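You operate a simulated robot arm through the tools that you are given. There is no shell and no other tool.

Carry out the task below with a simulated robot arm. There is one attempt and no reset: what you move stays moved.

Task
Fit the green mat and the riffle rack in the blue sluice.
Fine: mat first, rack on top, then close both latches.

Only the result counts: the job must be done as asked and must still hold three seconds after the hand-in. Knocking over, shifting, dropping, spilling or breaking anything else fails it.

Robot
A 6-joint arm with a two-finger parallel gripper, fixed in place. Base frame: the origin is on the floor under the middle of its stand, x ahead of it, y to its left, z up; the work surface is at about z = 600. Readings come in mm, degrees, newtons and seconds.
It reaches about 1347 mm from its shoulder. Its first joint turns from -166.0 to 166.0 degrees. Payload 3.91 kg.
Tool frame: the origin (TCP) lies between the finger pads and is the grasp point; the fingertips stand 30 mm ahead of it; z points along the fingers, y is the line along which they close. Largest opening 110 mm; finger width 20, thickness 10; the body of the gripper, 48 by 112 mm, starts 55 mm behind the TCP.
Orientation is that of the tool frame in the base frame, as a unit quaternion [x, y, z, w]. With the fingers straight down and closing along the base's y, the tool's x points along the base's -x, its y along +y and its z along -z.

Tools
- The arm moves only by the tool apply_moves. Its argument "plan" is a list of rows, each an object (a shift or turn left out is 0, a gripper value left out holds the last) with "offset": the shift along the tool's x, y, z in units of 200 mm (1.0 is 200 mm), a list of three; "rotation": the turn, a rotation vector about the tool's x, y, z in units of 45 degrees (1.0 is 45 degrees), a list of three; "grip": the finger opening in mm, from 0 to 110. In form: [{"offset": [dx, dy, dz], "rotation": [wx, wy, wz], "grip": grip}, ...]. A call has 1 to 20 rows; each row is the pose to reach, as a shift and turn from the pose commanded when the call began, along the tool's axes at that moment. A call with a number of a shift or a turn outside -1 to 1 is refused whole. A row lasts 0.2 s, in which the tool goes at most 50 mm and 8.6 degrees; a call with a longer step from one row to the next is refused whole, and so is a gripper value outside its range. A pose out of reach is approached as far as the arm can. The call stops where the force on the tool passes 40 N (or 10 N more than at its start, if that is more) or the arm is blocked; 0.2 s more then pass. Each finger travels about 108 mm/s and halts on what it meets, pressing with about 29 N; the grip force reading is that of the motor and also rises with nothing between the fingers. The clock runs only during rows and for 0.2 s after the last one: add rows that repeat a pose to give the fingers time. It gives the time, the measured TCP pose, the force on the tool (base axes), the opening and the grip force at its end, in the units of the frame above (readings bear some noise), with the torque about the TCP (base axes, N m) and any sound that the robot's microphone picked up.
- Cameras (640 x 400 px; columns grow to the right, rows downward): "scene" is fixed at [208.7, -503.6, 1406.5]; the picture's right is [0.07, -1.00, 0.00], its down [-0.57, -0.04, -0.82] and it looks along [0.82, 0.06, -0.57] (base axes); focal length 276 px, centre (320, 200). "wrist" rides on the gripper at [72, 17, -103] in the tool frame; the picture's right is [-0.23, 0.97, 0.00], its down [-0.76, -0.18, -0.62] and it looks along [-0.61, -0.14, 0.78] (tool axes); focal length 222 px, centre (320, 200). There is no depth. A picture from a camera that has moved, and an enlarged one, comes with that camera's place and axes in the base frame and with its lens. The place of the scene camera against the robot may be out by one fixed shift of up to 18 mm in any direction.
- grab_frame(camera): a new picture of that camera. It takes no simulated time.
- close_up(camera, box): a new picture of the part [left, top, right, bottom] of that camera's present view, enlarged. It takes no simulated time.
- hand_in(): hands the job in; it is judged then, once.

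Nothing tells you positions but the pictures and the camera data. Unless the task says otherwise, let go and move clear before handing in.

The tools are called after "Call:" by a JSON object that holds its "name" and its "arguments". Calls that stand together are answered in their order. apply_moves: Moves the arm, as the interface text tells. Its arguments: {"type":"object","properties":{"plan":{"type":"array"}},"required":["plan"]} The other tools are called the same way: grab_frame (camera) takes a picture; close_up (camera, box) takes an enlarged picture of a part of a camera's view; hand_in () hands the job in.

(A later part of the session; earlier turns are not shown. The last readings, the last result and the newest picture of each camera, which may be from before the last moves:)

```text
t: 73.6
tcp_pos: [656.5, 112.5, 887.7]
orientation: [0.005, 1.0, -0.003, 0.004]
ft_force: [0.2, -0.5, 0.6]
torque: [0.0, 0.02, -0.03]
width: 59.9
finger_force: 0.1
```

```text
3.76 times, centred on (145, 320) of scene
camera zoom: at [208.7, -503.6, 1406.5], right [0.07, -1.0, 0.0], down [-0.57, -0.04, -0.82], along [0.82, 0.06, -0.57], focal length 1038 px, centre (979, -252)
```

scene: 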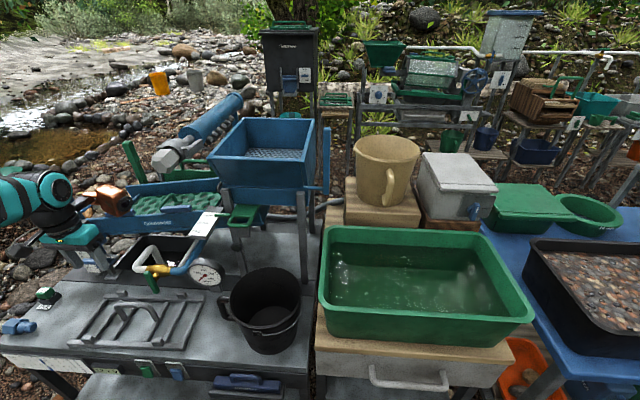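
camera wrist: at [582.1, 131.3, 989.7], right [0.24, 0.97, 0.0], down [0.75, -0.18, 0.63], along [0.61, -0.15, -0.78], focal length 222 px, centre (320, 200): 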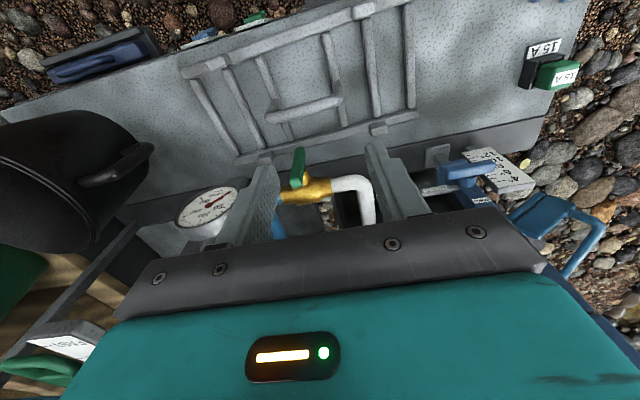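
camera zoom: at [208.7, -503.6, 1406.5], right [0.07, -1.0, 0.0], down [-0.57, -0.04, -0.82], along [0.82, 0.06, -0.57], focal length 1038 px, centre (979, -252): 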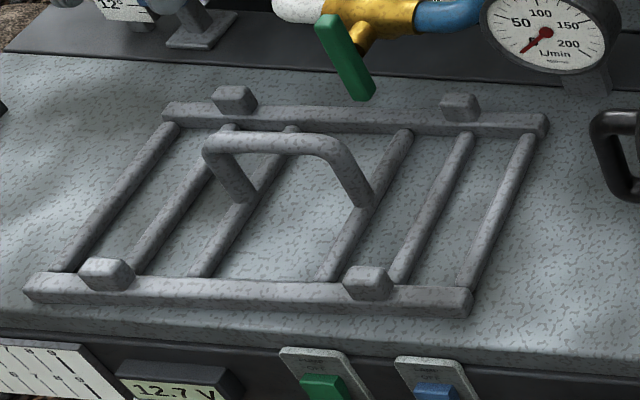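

The rack is clear now: its centre is near (666, 89), turned about +2°, with the handle bar along y at about z=695. Its lugs are 202 mm apart, like the latches. I'll turn the gripper about 90° so the fingers close across the handle.

Call:
{"name": "apply_moves", "arguments": {"plan": [{"rotation": [-0.0076, 0.0102, 0]}, {"rotation": [-0.0076, 0.0102, 0]}]}}

Call:
{"name": "apply_moves", "arguments": {"plan": [{"rotation": [0, 0, 0.18]}, {"rotation": [0, 0, 0.36]}, {"rotation": [0, 0, 0.54]}, {"rotation": [0, 0, 0.72]}, {"rotation": [0, 0, 0.88]}, {"rotation": [0, 0, 0.972]}, {"rotation": [0, 0, 0.972]}]}}

Call:
{"name": "apply_moves", "arguments": {"plan": [{"rotation": [0, 0, 0.18]}, {"rotation": [0, 0, 0.36]}, {"rotation": [0, 0, 0.54]}, {"rotation": [0, 0, 0.72]}, {"rotation": [0, 0, 0.88]}, {"rotation": [0, 0, 0.972]}, {"rotation": [0, 0, 0.972]}]}}

Call:
{"name": "grab_frame", "arguments": {"camera": "wrist"}}

```text
t: 74.2
tcp_pos: [656.6, 113.5, 886.7]
orientation: [0.007, 1.0, 0.001, 0.0]
ft_force: [0.5, -0.4, 0.1]
torque: [0.0, 0.0, 0.0]
width: 60.2
finger_force: 0.0
```

```text
t: 75.8
tcp_pos: [655.0, 113.5, 887.1]
orientation: [0.378, 0.926, 0.001, 0.0]
ft_force: [0.0, -0.4, 0.5]
torque: [-0.02, -0.02, 0.0]
width: 60.1
finger_force: 0.1
```

```text
t: 77.4
tcp_pos: [654.4, 112.6, 887.8]
orientation: [0.696, 0.718, 0.001, 0.0]
ft_force: [0.4, -0.6, 0.3]
torque: [-0.02, -0.02, -0.04]
width: 60.0
finger_force: 0.0
```

```text
taken
camera wrist: at [669.2, 186.3, 990.7], right [0.98, -0.2, 0.0], down [-0.15, -0.77, 0.62], along [-0.12, -0.61, -0.78], focal length 222 px, centre (320, 200)
```

wrist: 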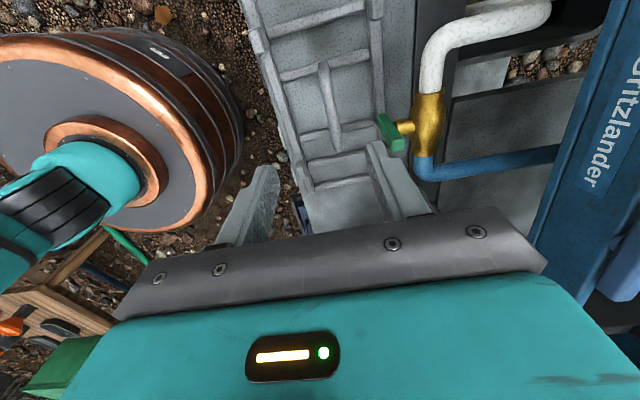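

The handle bar is at x≈666.5, y from 41 to 144, square to the fingers. I'll centre over it and come down.

Call:
{"name": "apply_moves", "arguments": {"plan": [{"offset": [-0.05, 0.03, 0.1]}, {"offset": [-0.1095, 0.0565, 0.25]}, {"offset": [-0.1095, 0.0565, 0.45]}, {"offset": [-0.1095, 0.0565, 0.639]}, {"offset": [-0.1095, 0.0565, 0.639]}]}}

Call:
{"name": "grab_frame", "arguments": {"camera": "wrist"}}

Call:
{"name": "close_up", "arguments": {"camera": "wrist", "box": [180, 0, 500, 220]}}

Call:
{"name": "close_up", "arguments": {"camera": "scene", "box": [20, 200, 240, 360]}}

```text
t: 78.6
tcp_pos: [666.9, 92.0, 758.1]
orientation: [0.696, 0.718, 0.002, 0.0]
ft_force: [-0.1, 0.1, 0.3]
torque: [0.01, 0.02, -0.02]
width: 60.2
finger_force: 0.0
```

```text
taken
camera wrist: at [680.4, 165.0, 862.3], right [0.98, -0.2, 0.0], down [-0.15, -0.77, 0.62], along [-0.12, -0.61, -0.78], focal length 222 px, centre (320, 200)
```

wrist: 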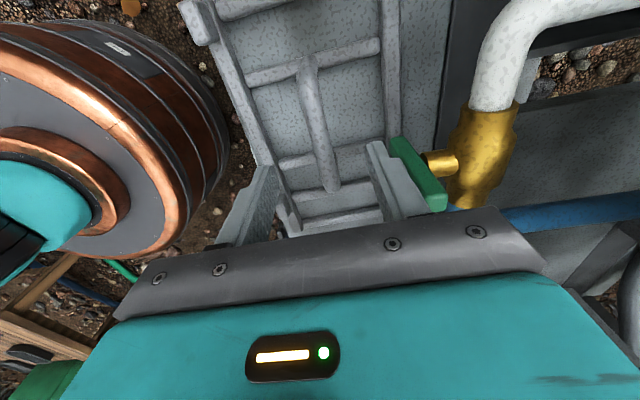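

```text
1.82 times, centred on (340, 110) of wrist
camera zoom: at [680.4, 165.0, 862.3], right [0.98, -0.2, 0.0], down [-0.15, -0.77, 0.62], along [-0.12, -0.61, -0.78], focal length 404 px, centre (284, 364)
```

zoom: 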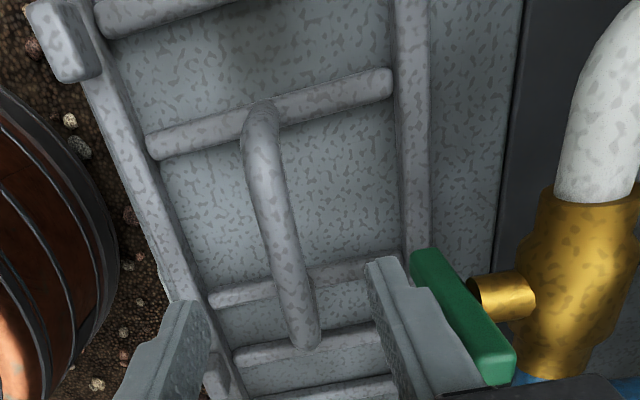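

```text
2.50 times, centred on (130, 280) of scene
camera zoom: at [208.7, -503.6, 1406.5], right [0.07, -1.0, 0.0], down [-0.57, -0.04, -0.82], along [0.82, 0.06, -0.57], focal length 689 px, centre (795, 0)
```

zoom: 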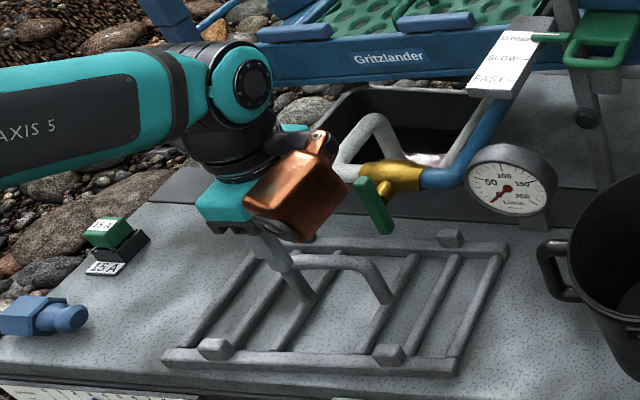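

The green valve handle's tip hangs near (729, 64, 667), above the rack's far side. I'll grasp with a narrower opening, and later pull the rack back toward -x before lifting it high.

Call:
{"name": "apply_moves", "arguments": {"plan": [{"offset": [0, 0, 0.0], "grip": 44}, {"offset": [0, 0, 0.15], "grip": 44}, {"offset": [0, 0, 0.27], "grip": 44}, {"offset": [0, 0, 0.34], "grip": 44}, {"offset": [0, 0, 0.375], "grip": 44}, {"offset": [0, 0, 0.375], "grip": 44}]}}

Call:
{"name": "grab_frame", "arguments": {"camera": "wrist"}}

Call:
{"name": "close_up", "arguments": {"camera": "scene", "box": [60, 230, 220, 350]}}

Call:
{"name": "close_up", "arguments": {"camera": "wrist", "box": [220, 0, 480, 220]}}

```text
t: 80.0
tcp_pos: [666.9, 91.3, 685.7]
orientation: [0.696, 0.718, 0.001, -0.001]
ft_force: [0.0, -0.4, -0.6]
torque: [0.03, -0.02, 0.0]
width: 44.0
finger_force: 0.0
```

```text
taken
camera wrist: at [680.5, 164.7, 788.1], right [0.98, -0.2, 0.0], down [-0.15, -0.77, 0.62], along [-0.12, -0.61, -0.78], focal length 222 px, centre (320, 200)
```

wrist: 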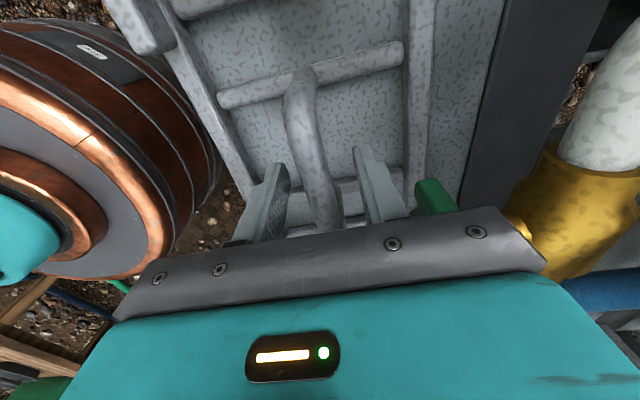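

```text
3.33 times, centred on (140, 290) of scene
camera zoom: at [208.7, -503.6, 1406.5], right [0.07, -1.0, 0.0], down [-0.57, -0.04, -0.82], along [0.82, 0.06, -0.57], focal length 919 px, centre (920, -100)
```

zoom: 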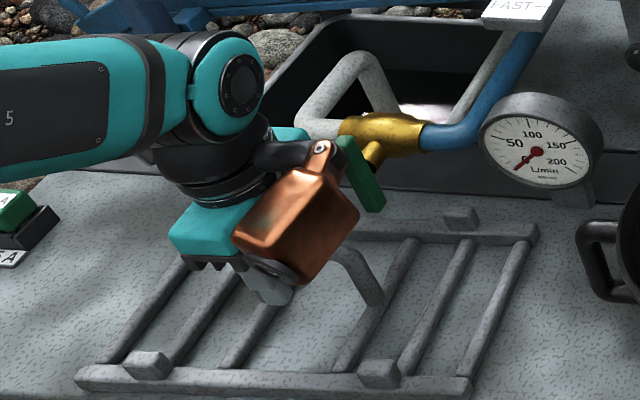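

```text
1.82 times, centred on (350, 110) of wrist
camera zoom: at [680.5, 164.7, 788.1], right [0.98, -0.2, 0.0], down [-0.15, -0.77, 0.62], along [-0.12, -0.61, -0.78], focal length 404 px, centre (266, 364)
```

zoom: 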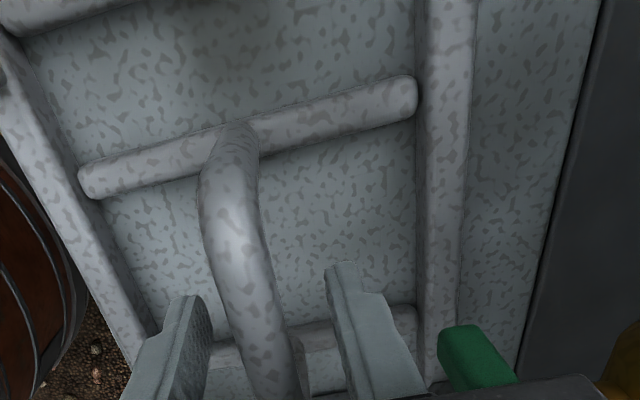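

The bar runs between the fingertips and nothing touches. I'll close on it now.

Call:
{"name": "apply_moves", "arguments": {"plan": [{"grip": 20}, {"grip": 0}, {"grip": 0}, {"grip": 0}, {"grip": 0}]}}

Call:
{"name": "close_up", "arguments": {"camera": "wrist", "box": [220, 0, 480, 220]}}

```text
t: 81.2
tcp_pos: [666.9, 92.0, 684.6]
orientation: [0.697, 0.717, 0.001, -0.001]
ft_force: [0.1, 0.3, 0.7]
torque: [-0.02, 0.01, 0.13]
width: 15.4
finger_force: 29.0
```

```text
1.82 times, centred on (350, 110) of wrist
camera zoom: at [680.6, 164.7, 788.2], right [0.98, -0.2, 0.0], down [-0.15, -0.77, 0.62], along [-0.12, -0.61, -0.78], focal length 404 px, centre (266, 364)
```

zoom: 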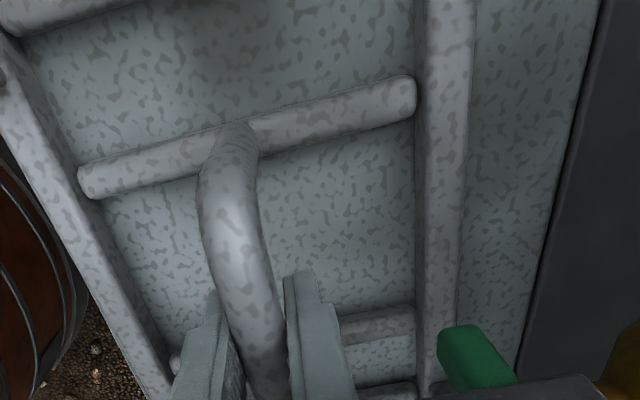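

Gripped: 15.4 mm with full force. I'll lift just 15 mm first and check the weight.

Call:
{"name": "apply_moves", "arguments": {"plan": [{"offset": [0, 0, -0.015]}, {"offset": [0, 0, -0.035]}, {"offset": [0, 0, -0.055]}, {"offset": [0, 0, -0.075]}, {"offset": [0, 0, -0.075]}]}}

Call:
{"name": "close_up", "arguments": {"camera": "wrist", "box": [220, 0, 480, 220]}}

Call:
{"name": "close_up", "arguments": {"camera": "scene", "box": [60, 230, 220, 350]}}

```text
t: 82.4
tcp_pos: [667.0, 91.4, 700.1]
orientation: [0.696, 0.718, 0.001, 0.0]
ft_force: [-1.1, 0.7, -4.7]
torque: [0.0, -0.03, -0.01]
width: 15.5
finger_force: 29.5
```

```text
1.82 times, centred on (350, 110) of wrist
camera zoom: at [681.0, 165.3, 802.9], right [0.98, -0.2, 0.0], down [-0.15, -0.77, 0.62], along [-0.12, -0.61, -0.78], focal length 404 px, centre (266, 364)
```

zoom: 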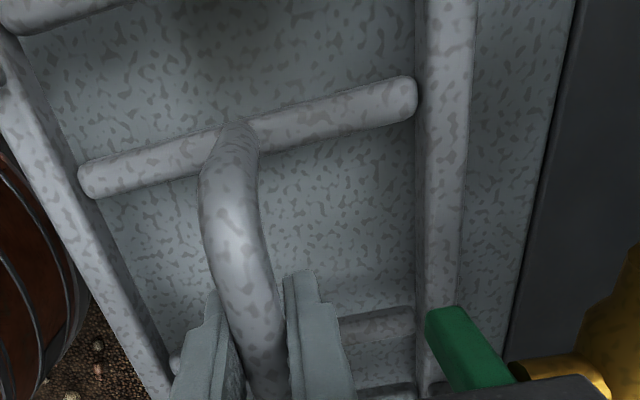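

```text
3.33 times, centred on (140, 290) of scene
camera zoom: at [208.7, -503.6, 1406.5], right [0.07, -1.0, 0.0], down [-0.57, -0.04, -0.82], along [0.82, 0.06, -0.57], focal length 919 px, centre (920, -100)
```

zoom: 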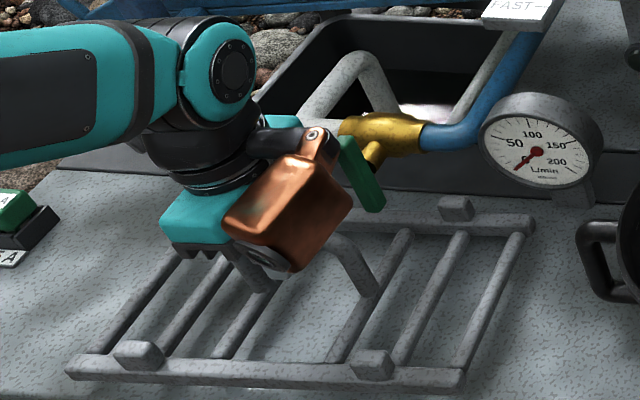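

The rack weighs about 5 N and hangs level. I'll pull it 75 mm toward -x, out from under the valve handle, before going up.

Call:
{"name": "apply_moves", "arguments": {"plan": [{"offset": [0.003, -0.1, 0]}, {"offset": [0.006, -0.2, 0]}, {"offset": [0.01, -0.3, 0]}, {"offset": [0.012, -0.38, 0]}, {"offset": [0.012, -0.38, 0]}]}}

Call:
{"name": "grab_frame", "arguments": {"camera": "wrist"}}

Call:
{"name": "close_up", "arguments": {"camera": "scene", "box": [20, 220, 240, 380]}}

```text
t: 83.6
tcp_pos: [591.2, 92.0, 699.7]
orientation: [0.696, 0.718, 0.001, -0.001]
ft_force: [1.6, -0.5, -4.5]
torque: [-0.01, -0.01, 0.0]
width: 15.2
finger_force: 29.1
```

```text
taken
camera wrist: at [605.3, 165.2, 803.2], right [0.98, -0.2, 0.0], down [-0.15, -0.77, 0.62], along [-0.12, -0.61, -0.78], focal length 222 px, centre (320, 200)
```

wrist: 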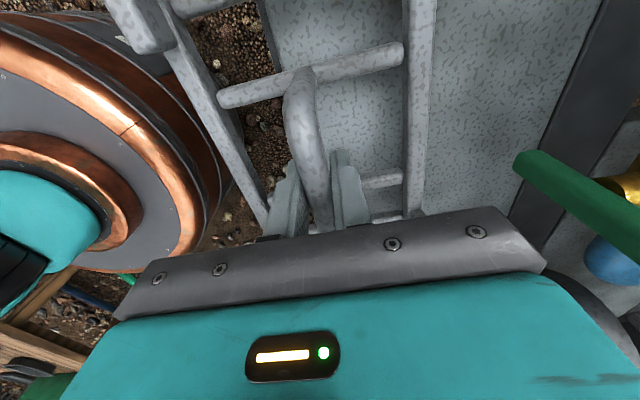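

```text
2.50 times, centred on (130, 300) of scene
camera zoom: at [208.7, -503.6, 1406.5], right [0.07, -1.0, 0.0], down [-0.57, -0.04, -0.82], along [0.82, 0.06, -0.57], focal length 689 px, centre (795, -50)
```

zoom: 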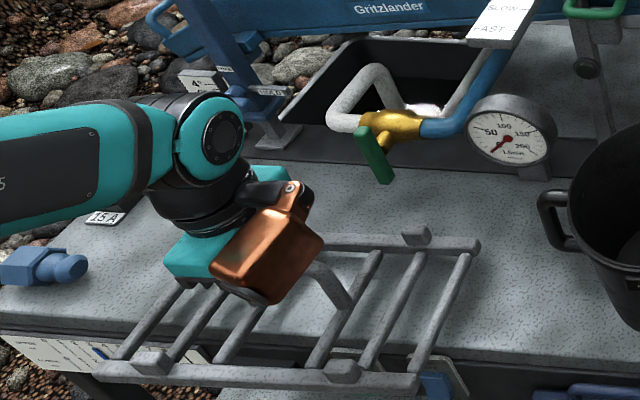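

The rack is clear of the valve handle. I'll lift it straight up to carrying height.

Call:
{"name": "apply_moves", "arguments": {"plan": [{"offset": [0, 0, -0.2]}, {"offset": [0, 0, -0.42]}, {"offset": [0, 0, -0.64]}, {"offset": [0, 0, -0.85]}, {"offset": [0, 0, -1.0]}, {"offset": [0, 0, -1.0]}]}}

Call:
{"name": "apply_moves", "arguments": {"plan": [{"offset": [0, 0, -0.2]}, {"offset": [0, 0, -0.42]}, {"offset": [0, 0, -0.64]}, {"offset": [0, 0, -0.85]}, {"offset": [0, 0, -0.97]}, {"offset": [0, 0, -0.97]}]}}

Call:
{"name": "grab_frame", "arguments": {"camera": "wrist"}}

Call:
{"name": "grab_frame", "arguments": {"camera": "scene"}}

```text
t: 85.0
tcp_pos: [591.1, 91.0, 902.0]
orientation: [0.696, 0.718, 0.001, 0.0]
ft_force: [0.4, 0.7, -3.6]
torque: [0.02, 0.0, -0.02]
width: 15.4
finger_force: 28.8
```

```text
t: 86.4
tcp_pos: [592.4, 90.9, 1095.1]
orientation: [0.695, 0.719, 0.001, -0.001]
ft_force: [-0.3, 0.3, -4.2]
torque: [0.01, 0.0, 0.03]
width: 15.3
finger_force: 29.0
```

```text
taken
camera wrist: at [604.8, 163.7, 1197.8], right [0.98, -0.2, 0.0], down [-0.15, -0.77, 0.62], along [-0.12, -0.61, -0.78], focal length 222 px, centre (320, 200)
```

wrist: 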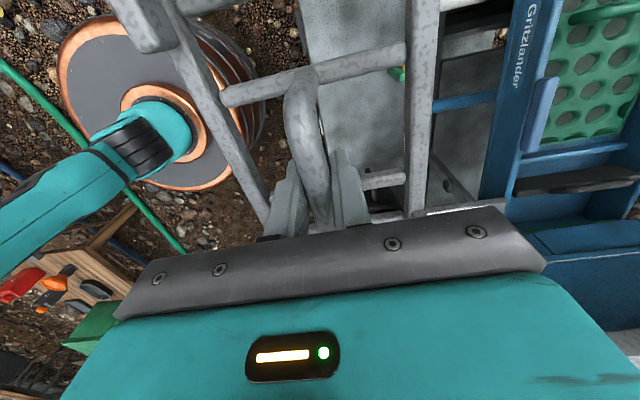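

```text
taken
```

scene: 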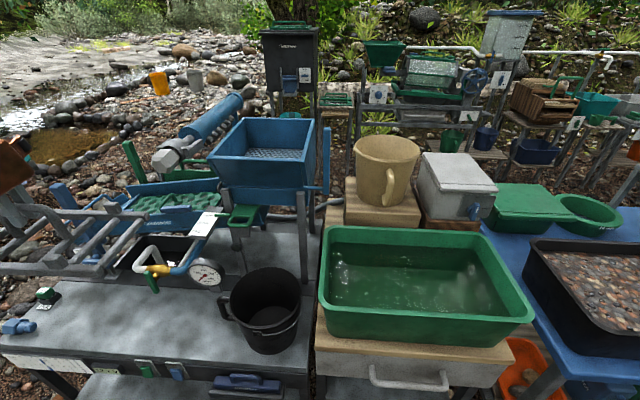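

Call:
{"name": "close_up", "arguments": {"camera": "wrist", "box": [80, 0, 460, 230]}}

Call:
{"name": "close_up", "arguments": {"camera": "wrist", "box": [440, 0, 640, 220]}}

Call:
{"name": "close_up", "arguments": {"camera": "scene", "box": [0, 140, 240, 290]}}

```text
1.68 times, centred on (270, 115) of wrist
camera zoom: at [604.8, 163.7, 1197.8], right [0.98, -0.2, 0.0], down [-0.15, -0.77, 0.62], along [-0.12, -0.61, -0.78], focal length 374 px, centre (404, 343)
```

zoom: 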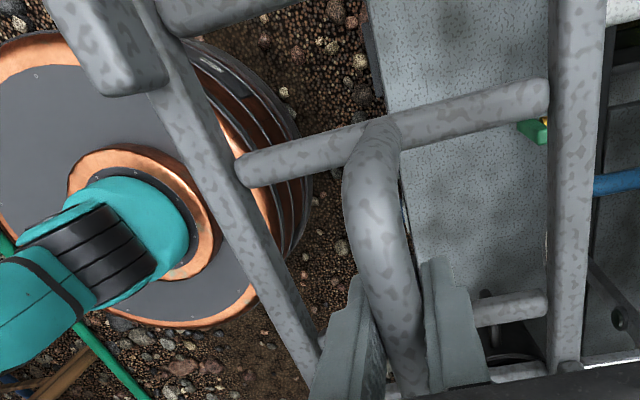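

```text
1.82 times, centred on (540, 110) of wrist
camera zoom: at [604.8, 163.7, 1197.8], right [0.98, -0.2, 0.0], down [-0.15, -0.77, 0.62], along [-0.12, -0.61, -0.78], focal length 404 px, centre (-80, 364)
```

zoom: 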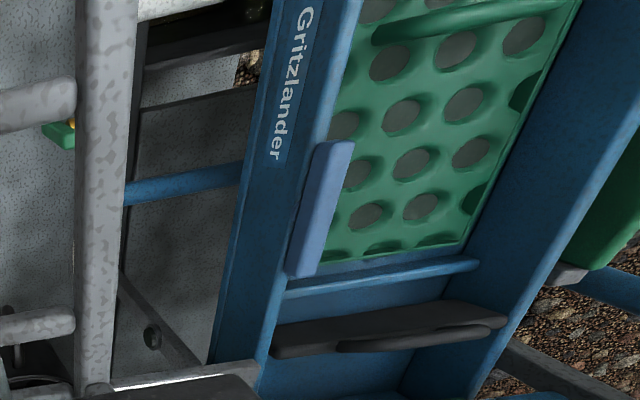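

```text
2.67 times, centred on (120, 215) of scene
camera zoom: at [208.7, -503.6, 1406.5], right [0.07, -1.0, 0.0], down [-0.57, -0.04, -0.82], along [0.82, 0.06, -0.57], focal length 735 px, centre (853, 160)
```

zoom: 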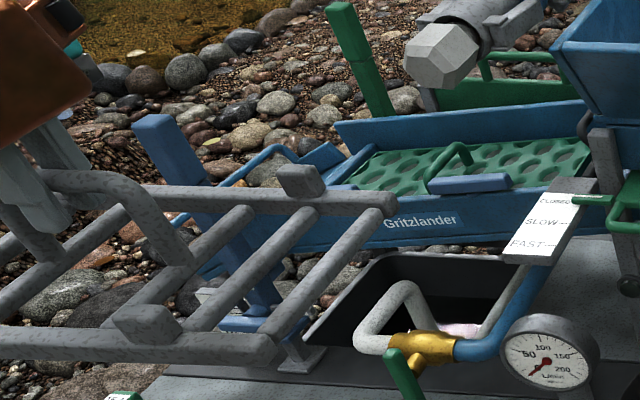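

The rack's centre sits about 3 mm off the grip point in both directions, and the mat looks fine. I'll carry the rack at z≈1095, high enough to pass the lever, toward a spot above the bed.

Call:
{"name": "apply_moves", "arguments": {"plan": [{"offset": [0.03, 0.2, 0]}, {"offset": [0.06, 0.4, 0]}, {"offset": [0.088, 0.6, 0]}, {"offset": [0.088, 0.8, 0]}, {"offset": [0.088, 0.978, 0]}, {"offset": [0.088, 0.978, 0]}]}}

Call:
{"name": "grab_frame", "arguments": {"camera": "scene"}}

Call:
{"name": "grab_frame", "arguments": {"camera": "wrist"}}

```text
t: 87.8
tcp_pos: [786.2, 115.9, 1092.6]
orientation: [0.695, 0.719, 0.001, 0.0]
ft_force: [-0.7, 0.2, -3.8]
torque: [0.04, 0.01, -0.02]
width: 15.5
finger_force: 29.0
```

```text
taken
```

scene: 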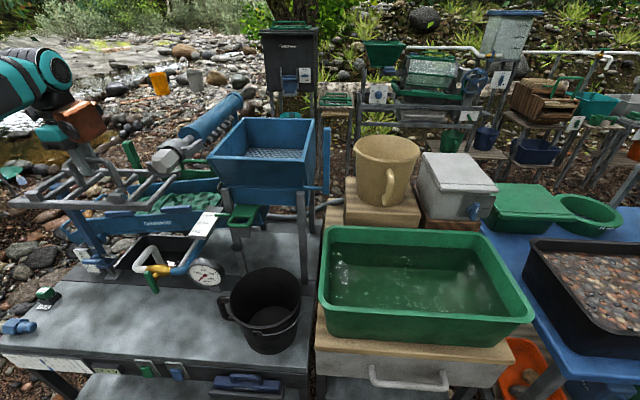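

```text
taken
camera wrist: at [800.1, 189.0, 1196.3], right [0.98, -0.2, 0.0], down [-0.15, -0.77, 0.62], along [-0.12, -0.61, -0.78], focal length 222 px, centre (320, 200)
```

wrist: 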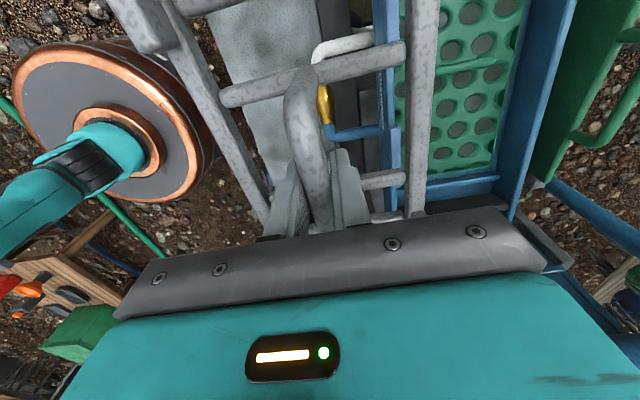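

Call:
{"name": "apply_moves", "arguments": {"plan": [{"offset": [-0.005, 0.2, 0]}, {"offset": [-0.01, 0.4, 0]}, {"offset": [-0.018, 0.6, 0]}, {"offset": [-0.025, 0.78, 0.0]}, {"offset": [-0.027, 0.82, 0.0]}]}}

Call:
{"name": "grab_frame", "arguments": {"camera": "scene"}}

Call:
{"name": "grab_frame", "arguments": {"camera": "wrist"}}

```text
t: 89.0
tcp_pos: [951.1, 114.7, 1093.5]
orientation: [0.697, 0.717, 0.0, 0.0]
ft_force: [0.0, -0.3, -3.7]
torque: [0.02, -0.02, -0.04]
width: 15.5
finger_force: 29.1
```

```text
taken
```

scene: 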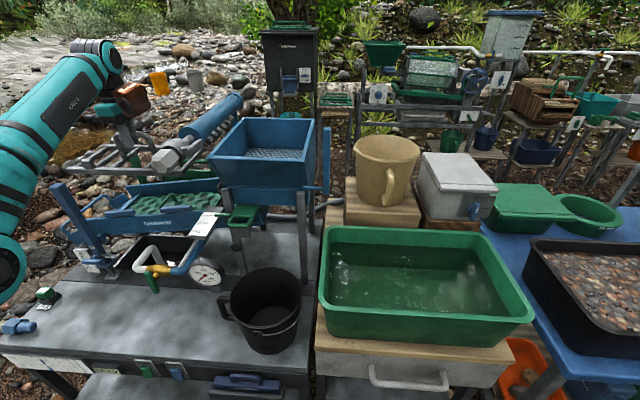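

```text
taken
camera wrist: at [964.7, 187.8, 1196.9], right [0.98, -0.2, 0.0], down [-0.15, -0.77, 0.62], along [-0.12, -0.61, -0.78], focal length 222 px, centre (320, 200)
```

wrist: 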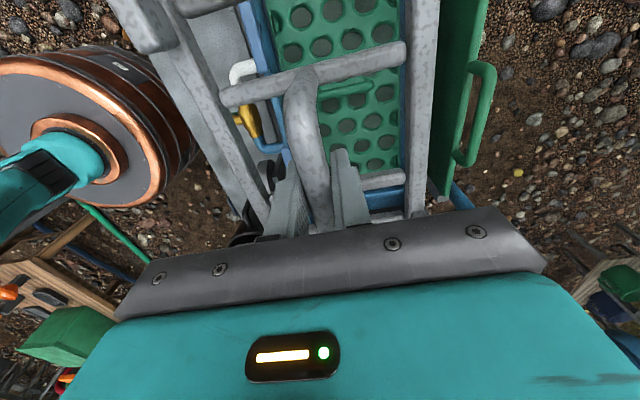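

The rack is over the bed and past the lever. I'll shift to the centre line while descending, then tilt to match the slope.

Call:
{"name": "apply_moves", "arguments": {"plan": [{"offset": [0.02, 0.12, 0.02]}, {"offset": [0.036, 0.151, 0.12]}, {"offset": [0.036, 0.151, 0.24]}, {"offset": [0.036, 0.151, 0.33]}, {"offset": [0.036, 0.151, 0.33]}]}}

Call:
{"name": "apply_moves", "arguments": {"plan": [{"rotation": [0, -0.07, 0]}, {"rotation": [0, -0.14, 0]}, {"rotation": [0, -0.202, 0]}, {"rotation": [0, -0.202, 0]}]}}

Call:
{"name": "grab_frame", "arguments": {"camera": "wrist"}}

Call:
{"name": "close_up", "arguments": {"camera": "scene", "box": [40, 120, 240, 250]}}

```text
t: 90.2
tcp_pos: [981.4, 123.9, 1028.7]
orientation: [0.696, 0.718, 0.001, -0.001]
ft_force: [-0.1, -0.3, -3.8]
torque: [0.0, 0.02, -0.02]
width: 15.6
finger_force: 29.5
```

```text
t: 91.2
tcp_pos: [980.7, 124.5, 1026.4]
orientation: [0.694, 0.716, -0.055, 0.057]
ft_force: [-0.1, 0.0, -4.3]
torque: [0.08, -0.01, 0.0]
width: 15.3
finger_force: 28.7
```

```text
taken
camera wrist: at [993.9, 212.0, 1118.4], right [0.98, -0.19, 0.04], down [-0.16, -0.66, 0.74], along [-0.12, -0.73, -0.68], focal length 222 px, centre (320, 200)
```

wrist: 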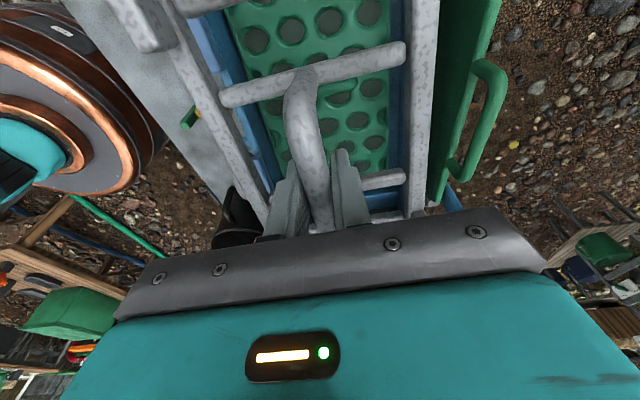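

```text
3.08 times, centred on (140, 185) of scene
camera zoom: at [208.7, -503.6, 1406.5], right [0.07, -1.0, 0.0], down [-0.57, -0.04, -0.82], along [0.82, 0.06, -0.57], focal length 848 px, centre (874, 246)
```

zoom: 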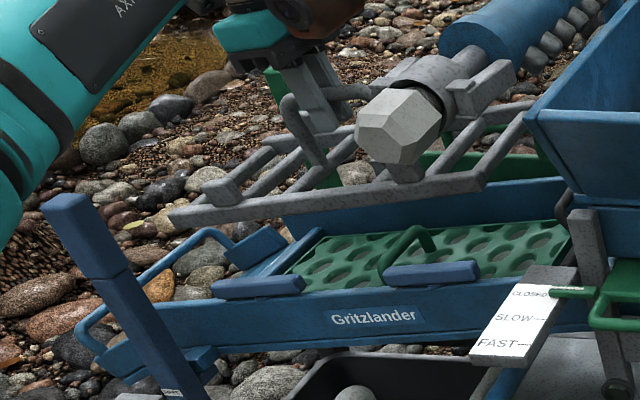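

The tilt direction and parallelism look right. I'll descend along the normal to about 50 mm above the seat with a small downslope correction.

Call:
{"name": "apply_moves", "arguments": {"plan": [{"offset": [0.02, 0, 0.1]}, {"offset": [0.0415, 0, 0.22]}, {"offset": [0.0415, 0, 0.32]}, {"offset": [0.0415, 0, 0.365]}, {"offset": [0.0415, 0, 0.365]}]}}

Call:
{"name": "grab_frame", "arguments": {"camera": "wrist"}}

Call:
{"name": "close_up", "arguments": {"camera": "wrist", "box": [80, 0, 500, 230]}}

Call:
{"name": "close_up", "arguments": {"camera": "scene", "box": [60, 140, 220, 240]}}

```text
t: 92.4
tcp_pos: [980.7, 119.7, 953.4]
orientation: [0.693, 0.717, -0.054, 0.056]
ft_force: [0.8, -0.1, -4.1]
torque: [0.06, 0.0, 0.01]
width: 15.4
finger_force: 28.8
```

```text
taken
camera wrist: at [994.3, 208.5, 1044.4], right [0.98, -0.19, 0.04], down [-0.16, -0.66, 0.73], along [-0.12, -0.73, -0.68], focal length 222 px, centre (320, 200)
```

wrist: 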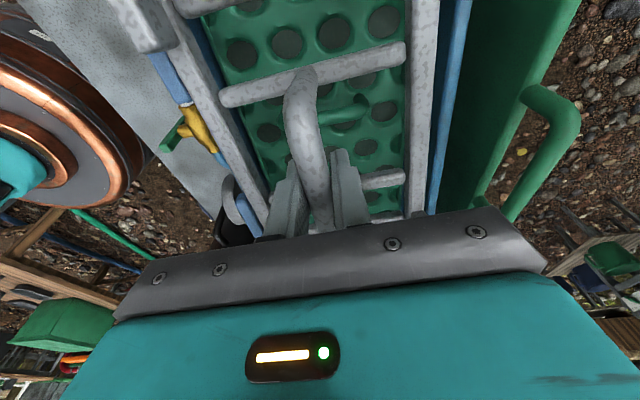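

```text
1.52 times, centred on (290, 115) of wrist
camera zoom: at [994.3, 208.5, 1044.4], right [0.98, -0.19, 0.04], down [-0.16, -0.66, 0.73], along [-0.12, -0.73, -0.68], focal length 338 px, centre (366, 330)
```

zoom: 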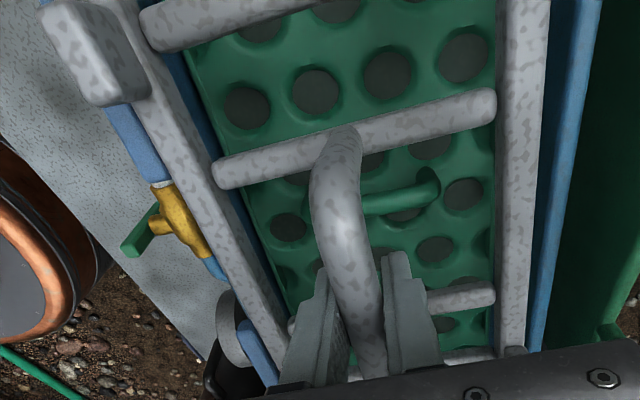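

```text
4.00 times, centred on (140, 190) of scene
camera zoom: at [208.7, -503.6, 1406.5], right [0.07, -1.0, 0.0], down [-0.57, -0.04, -0.82], along [0.82, 0.06, -0.57], focal length 1103 px, centre (1040, 240)
```

zoom: 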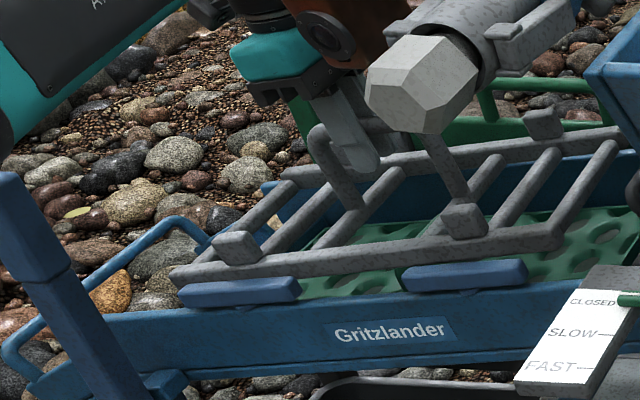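

The rack's lugs line up with the latch pivots to within about 2 mm, and the model matches the pictures. I'll lower further with a 1.5 mm shift away from the near wall.

Call:
{"name": "apply_moves", "arguments": {"plan": [{"offset": [0.0, 0.0075, 0.03]}, {"offset": [0.0, 0.0075, 0.07]}, {"offset": [0.0, 0.0075, 0.11]}, {"offset": [0.0, 0.0075, 0.14]}, {"offset": [0.0, 0.0075, 0.14]}]}}

Call:
{"name": "close_up", "arguments": {"camera": "wrist", "box": [80, 0, 500, 230]}}

Call:
{"name": "close_up", "arguments": {"camera": "scene", "box": [60, 140, 220, 240]}}

```text
t: 93.6
tcp_pos: [981.8, 116.4, 926.4]
orientation: [0.694, 0.716, -0.055, 0.057]
ft_force: [0.6, -0.2, -4.4]
torque: [0.09, -0.02, -0.02]
width: 15.4
finger_force: 29.0
```

```text
1.52 times, centred on (290, 115) of wrist
camera zoom: at [995.8, 204.3, 1016.7], right [0.98, -0.19, 0.04], down [-0.16, -0.66, 0.73], along [-0.12, -0.73, -0.68], focal length 338 px, centre (366, 330)
```

zoom: 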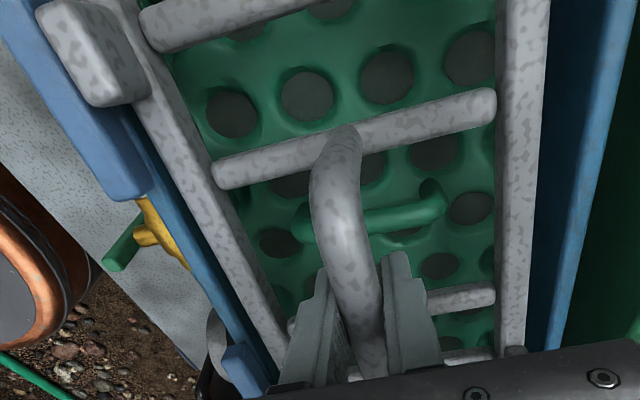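

```text
4.00 times, centred on (140, 190) of scene
camera zoom: at [208.7, -503.6, 1406.5], right [0.07, -1.0, 0.0], down [-0.57, -0.04, -0.82], along [0.82, 0.06, -0.57], focal length 1103 px, centre (1040, 240)
```

zoom: 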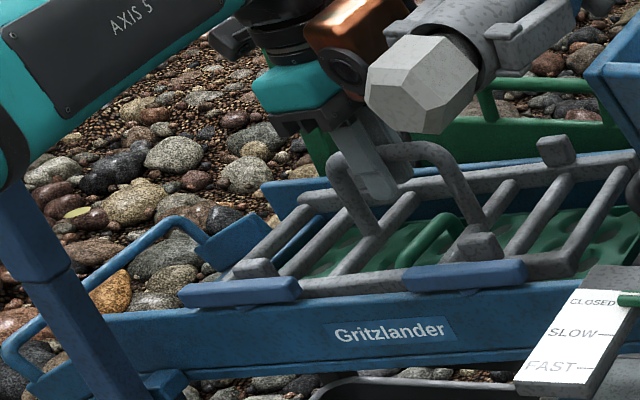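

The lugs are close to the latch edge, and the rack looks turned about 2° relative to the sluice walls. I'll zoom to measure that before lowering any further.

Call:
{"name": "close_up", "arguments": {"camera": "wrist", "box": [390, 0, 510, 110]}}

Call:
{"name": "close_up", "arguments": {"camera": "wrist", "box": [390, 110, 510, 220]}}

Call:
{"name": "close_up", "arguments": {"camera": "wrist", "box": [90, 0, 210, 120]}}

Call:
{"name": "close_up", "arguments": {"camera": "wrist", "box": [160, 110, 290, 240]}}

```text
3.64 times, centred on (450, 55) of wrist
camera zoom: at [995.8, 204.3, 1016.7], right [0.98, -0.19, 0.04], down [-0.16, -0.66, 0.73], along [-0.12, -0.73, -0.68], focal length 808 px, centre (-153, 727)
```

zoom: 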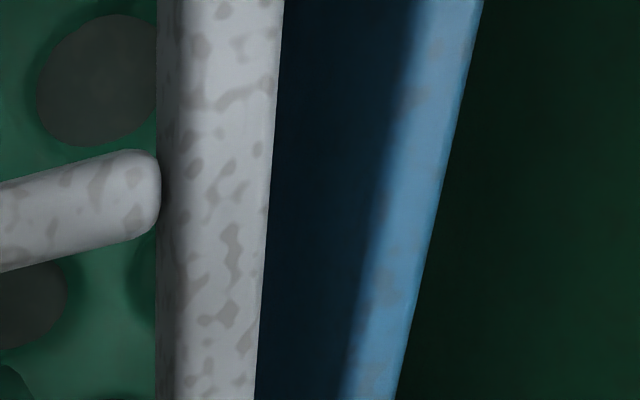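

```text
3.64 times, centred on (450, 165) of wrist
camera zoom: at [995.8, 204.3, 1016.7], right [0.98, -0.19, 0.04], down [-0.16, -0.66, 0.73], along [-0.12, -0.73, -0.68], focal length 808 px, centre (-153, 327)
```

zoom: 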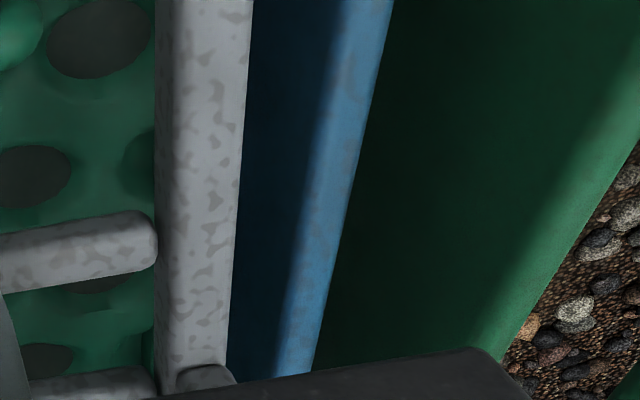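

```text
3.33 times, centred on (150, 60) of wrist
camera zoom: at [995.8, 204.3, 1016.7], right [0.98, -0.19, 0.04], down [-0.16, -0.66, 0.73], along [-0.12, -0.73, -0.68], focal length 740 px, centre (887, 667)
```

zoom: 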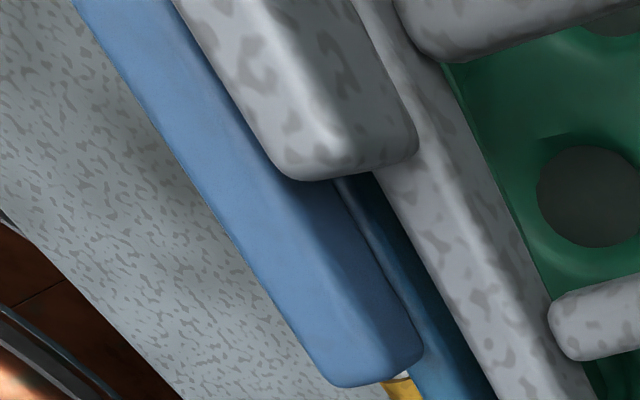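

```text
3.08 times, centred on (225, 175) of wrist
camera zoom: at [995.8, 204.3, 1016.7], right [0.98, -0.19, 0.04], down [-0.16, -0.66, 0.73], along [-0.12, -0.73, -0.68], focal length 684 px, centre (612, 277)
```

zoom: 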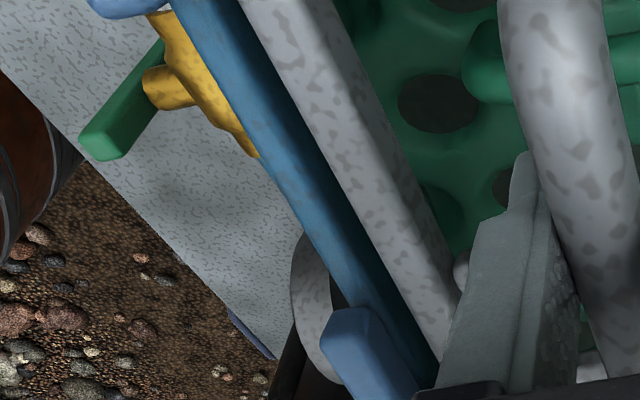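

The walls run about 2.2° turned from the rack, and the bed's centre is about 4.5 mm farther from me than the rack's. I'll lift 12 mm, correct both, and look again.

Call:
{"name": "apply_moves", "arguments": {"plan": [{"offset": [0.0, 0, -0.03]}, {"offset": [0.0, 0, -0.06]}, {"offset": [0.0, 0.012, -0.06], "rotation": [0, 0, 0.025]}, {"offset": [0.0, 0.0225, -0.06], "rotation": [0, 0, 0.05]}, {"offset": [0.0, 0.0225, -0.06], "rotation": [0, 0, 0.05]}]}}

Call:
{"name": "close_up", "arguments": {"camera": "wrist", "box": [390, 0, 510, 110]}}

Call:
{"name": "close_up", "arguments": {"camera": "wrist", "box": [390, 110, 510, 220]}}

Call:
{"name": "close_up", "arguments": {"camera": "wrist", "box": [90, 0, 210, 120]}}

Call:
{"name": "close_up", "arguments": {"camera": "wrist", "box": [160, 110, 290, 240]}}

```text
t: 94.8
tcp_pos: [987.3, 118.0, 940.7]
orientation: [0.708, 0.702, -0.053, 0.058]
ft_force: [-0.2, -0.1, -4.7]
torque: [0.0, 0.0, -0.04]
width: 15.4
finger_force: 29.3
```

```text
3.64 times, centred on (450, 55) of wrist
camera zoom: at [1002.9, 205.7, 1029.4], right [0.97, -0.23, 0.04], down [-0.19, -0.65, 0.73], along [-0.14, -0.72, -0.68], focal length 808 px, centre (-153, 727)
```

zoom: 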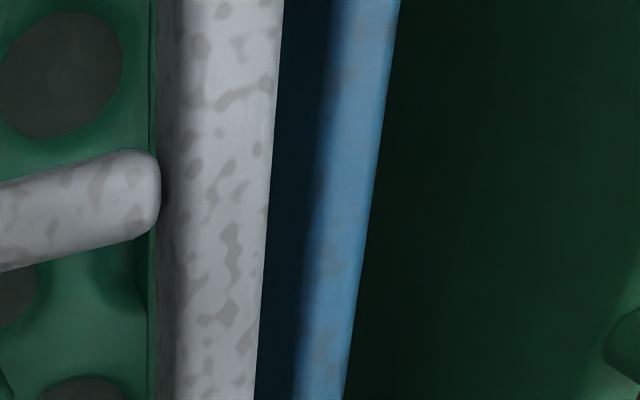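

```text
3.64 times, centred on (450, 165) of wrist
camera zoom: at [1002.9, 205.7, 1029.4], right [0.97, -0.23, 0.04], down [-0.19, -0.65, 0.73], along [-0.14, -0.72, -0.68], focal length 808 px, centre (-153, 327)
```

zoom: 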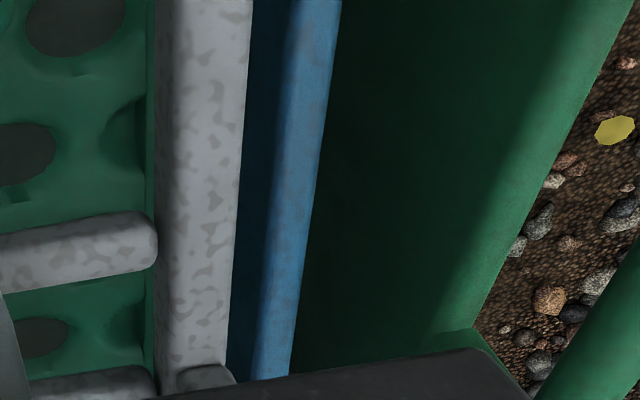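

```text
3.33 times, centred on (150, 60) of wrist
camera zoom: at [1002.9, 205.7, 1029.4], right [0.97, -0.23, 0.04], down [-0.19, -0.65, 0.73], along [-0.14, -0.72, -0.68], focal length 740 px, centre (887, 667)
```

zoom: 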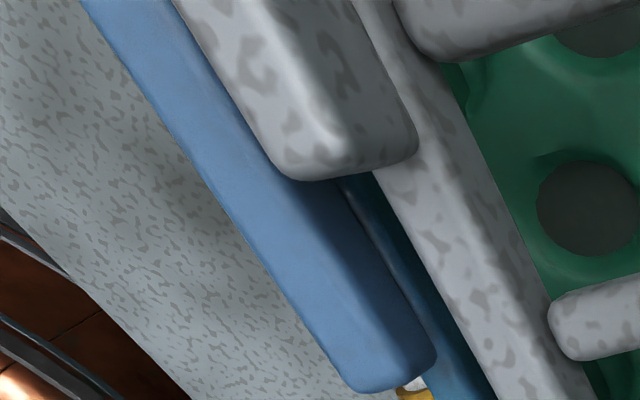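

```text
3.08 times, centred on (225, 175) of wrist
camera zoom: at [1002.9, 205.7, 1029.4], right [0.97, -0.23, 0.04], down [-0.19, -0.65, 0.73], along [-0.14, -0.72, -0.68], focal length 684 px, centre (612, 277)
```

zoom: 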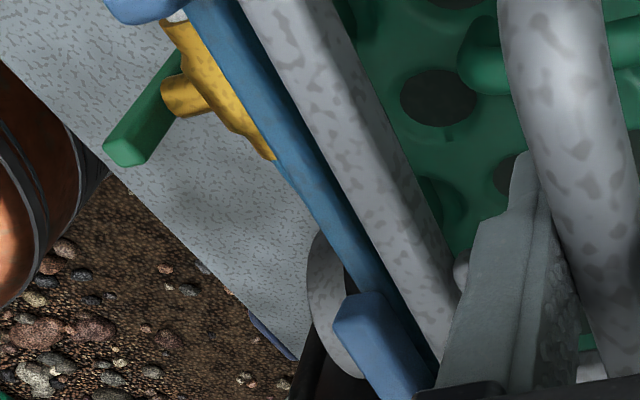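

The rack is now parallel to the walls and nearly centred. I'll nudge it 2 mm farther from the latches and lower it step by step.

Call:
{"name": "apply_moves", "arguments": {"plan": [{"offset": [0.0, 0.01, 0.02]}, {"offset": [0.0, 0.01, 0.045]}, {"offset": [0.0, 0.01, 0.07]}, {"offset": [0.0, 0.01, 0.09]}, {"offset": [0.0, 0.01, 0.09]}]}}

Call:
{"name": "close_up", "arguments": {"camera": "wrist", "box": [80, 0, 500, 230]}}

Call:
{"name": "close_up", "arguments": {"camera": "scene", "box": [60, 140, 220, 240]}}

```text
t: 96.0
tcp_pos: [989.9, 115.1, 920.8]
orientation: [0.707, 0.702, -0.054, 0.057]
ft_force: [0.2, 0.3, -3.9]
torque: [0.08, 0.0, 0.03]
width: 15.6
finger_force: 29.7
```

```text
1.52 times, centred on (290, 115) of wrist
camera zoom: at [1005.1, 202.8, 1011.4], right [0.97, -0.23, 0.04], down [-0.19, -0.65, 0.73], along [-0.14, -0.72, -0.68], focal length 338 px, centre (366, 330)
```

zoom: 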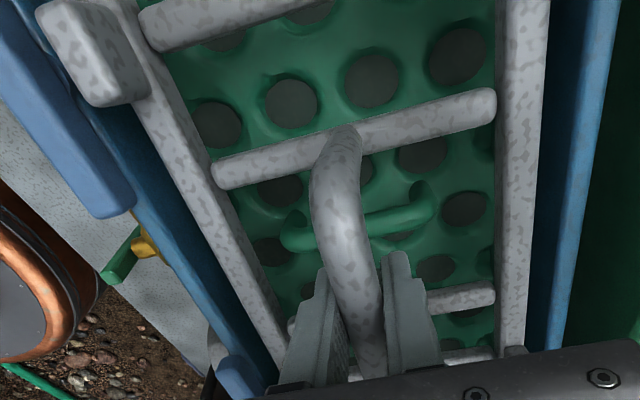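

```text
4.00 times, centred on (140, 190) of scene
camera zoom: at [208.7, -503.6, 1406.5], right [0.07, -1.0, 0.0], down [-0.57, -0.04, -0.82], along [0.82, 0.06, -0.57], focal length 1103 px, centre (1040, 240)
```

zoom: 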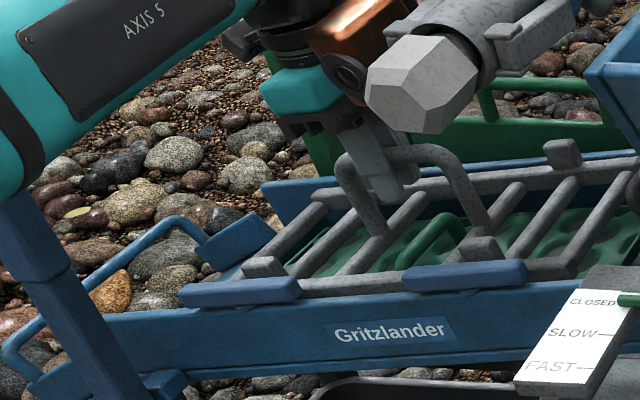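

Call:
{"name": "apply_moves", "arguments": {"plan": [{"offset": [0.0, 0, 0.015]}, {"offset": [0.0, 0, 0.03]}, {"offset": [0.0, 0, 0.045]}, {"offset": [0.0, 0, 0.045]}]}}

Call:
{"name": "apply_moves", "arguments": {"plan": [{"offset": [0.0, 0, 0.008]}, {"offset": [0.0, 0, 0.015]}, {"offset": [0.0, 0, 0.015]}]}}

Call:
{"name": "apply_moves", "arguments": {"plan": [{"offset": [0.0, 0, 0.008]}, {"offset": [0.0, 0, 0.015]}, {"offset": [0.0, 0, 0.015]}]}}

```text
t: 97.0
tcp_pos: [988.1, 113.5, 912.0]
orientation: [0.707, 0.703, -0.053, 0.059]
ft_force: [0.4, -0.2, -4.1]
torque: [0.02, 0.03, 0.01]
width: 15.5
finger_force: 28.7
```

```text
t: 97.8
tcp_pos: [990.0, 111.7, 908.9]
orientation: [0.708, 0.702, -0.053, 0.058]
ft_force: [0.5, -0.2, -4.3]
torque: [0.03, 0.02, 0.0]
width: 15.5
finger_force: 29.6
```

```text
t: 98.6
tcp_pos: [989.0, 112.3, 906.2]
orientation: [0.707, 0.703, -0.054, 0.059]
ft_force: [-0.1, 0.7, -4.5]
torque: [0.09, 0.06, -0.02]
width: 15.7
finger_force: 29.1
```

Call:
{"name": "apply_moves", "arguments": {"plan": [{"offset": [0.0, 0, 0.008]}, {"offset": [0.0, 0, 0.015]}, {"offset": [0.0, 0, 0.015]}]}}

Call:
{"name": "apply_moves", "arguments": {"plan": [{"offset": [0.0, 0, 0.005]}, {"offset": [0.0, 0, 0.01]}, {"offset": [0.0, 0, 0.01]}]}}

Call:
{"name": "apply_moves", "arguments": {"plan": [{"offset": [0.0, 0, 0.005]}, {"offset": [0.0, 0, 0.01]}, {"offset": [0.0, 0, 0.01]}]}}

Call:
{"name": "close_up", "arguments": {"camera": "wrist", "box": [80, 0, 500, 230]}}

Call:
{"name": "close_up", "arguments": {"camera": "scene", "box": [60, 140, 220, 240]}}

```text
t: 99.4
tcp_pos: [988.4, 113.1, 903.2]
orientation: [0.707, 0.702, -0.053, 0.058]
ft_force: [0.1, 0.2, -4.3]
torque: [0.11, -0.01, 0.03]
width: 15.4
finger_force: 29.2
```

```text
t: 100.2
tcp_pos: [989.0, 111.5, 901.7]
orientation: [0.707, 0.703, -0.053, 0.058]
ft_force: [0.0, 0.2, -4.0]
torque: [0.08, 0.02, 0.03]
width: 15.5
finger_force: 29.4
```

```text
t: 101.0
tcp_pos: [987.4, 111.7, 898.3]
orientation: [0.707, 0.702, -0.054, 0.058]
ft_force: [0.4, 0.0, -4.3]
torque: [0.07, 0.0, 0.01]
width: 15.4
finger_force: 29.7
```

```text
1.52 times, centred on (290, 115) of wrist
camera zoom: at [1005.0, 199.2, 989.6], right [0.97, -0.23, 0.04], down [-0.19, -0.65, 0.73], along [-0.14, -0.72, -0.68], focal length 338 px, centre (366, 330)
```

zoom: 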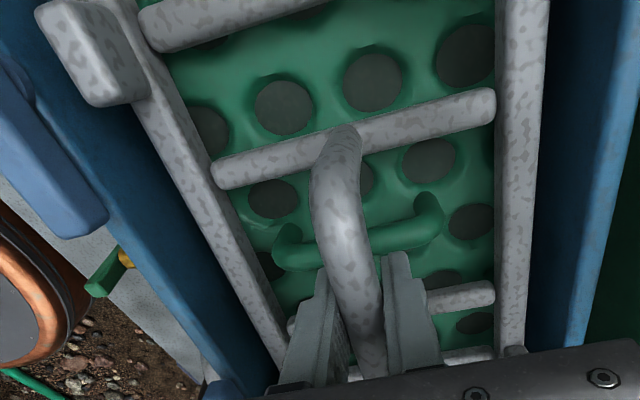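

```text
4.00 times, centred on (140, 190) of scene
camera zoom: at [208.7, -503.6, 1406.5], right [0.07, -1.0, 0.0], down [-0.57, -0.04, -0.82], along [0.82, 0.06, -0.57], focal length 1103 px, centre (1040, 240)
```

zoom: 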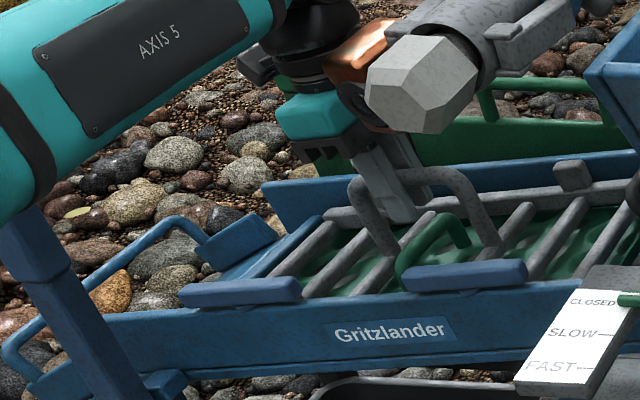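

Call:
{"name": "apply_moves", "arguments": {"plan": [{"offset": [0.0, 0, 0.005]}, {"offset": [0.0, 0, 0.01]}, {"offset": [0.0, 0, 0.015]}, {"offset": [0.0, 0, 0.015]}]}}

Call:
{"name": "apply_moves", "arguments": {"plan": [{"offset": [0.0, 0, 0.005]}, {"offset": [0.0, 0, 0.01]}, {"offset": [0.0, 0, 0.015]}, {"offset": [0.0, 0, 0.015]}]}}

Call:
{"name": "apply_moves", "arguments": {"plan": [{"offset": [0.0, 0, 0.005]}, {"offset": [0.0, 0, 0.01]}, {"offset": [0.0, 0, 0.01]}]}}

```text
t: 102.0
tcp_pos: [990.1, 110.8, 895.7]
orientation: [0.707, 0.703, -0.053, 0.058]
ft_force: [2.0, -1.8, -1.0]
torque: [0.44, 0.06, -0.15]
width: 15.4
finger_force: 28.6
```

```text
t: 103.0
tcp_pos: [988.6, 108.5, 893.9]
orientation: [0.708, 0.702, -0.053, 0.057]
ft_force: [1.6, -6.1, 6.6]
torque: [-0.01, 0.01, -0.16]
width: 15.4
finger_force: 29.0
```

```text
t: 103.8
tcp_pos: [988.3, 109.2, 891.5]
orientation: [0.707, 0.703, -0.053, 0.058]
ft_force: [6.7, -5.4, 22.4]
torque: [0.04, 0.02, -0.11]
width: 15.6
finger_force: 28.9
```

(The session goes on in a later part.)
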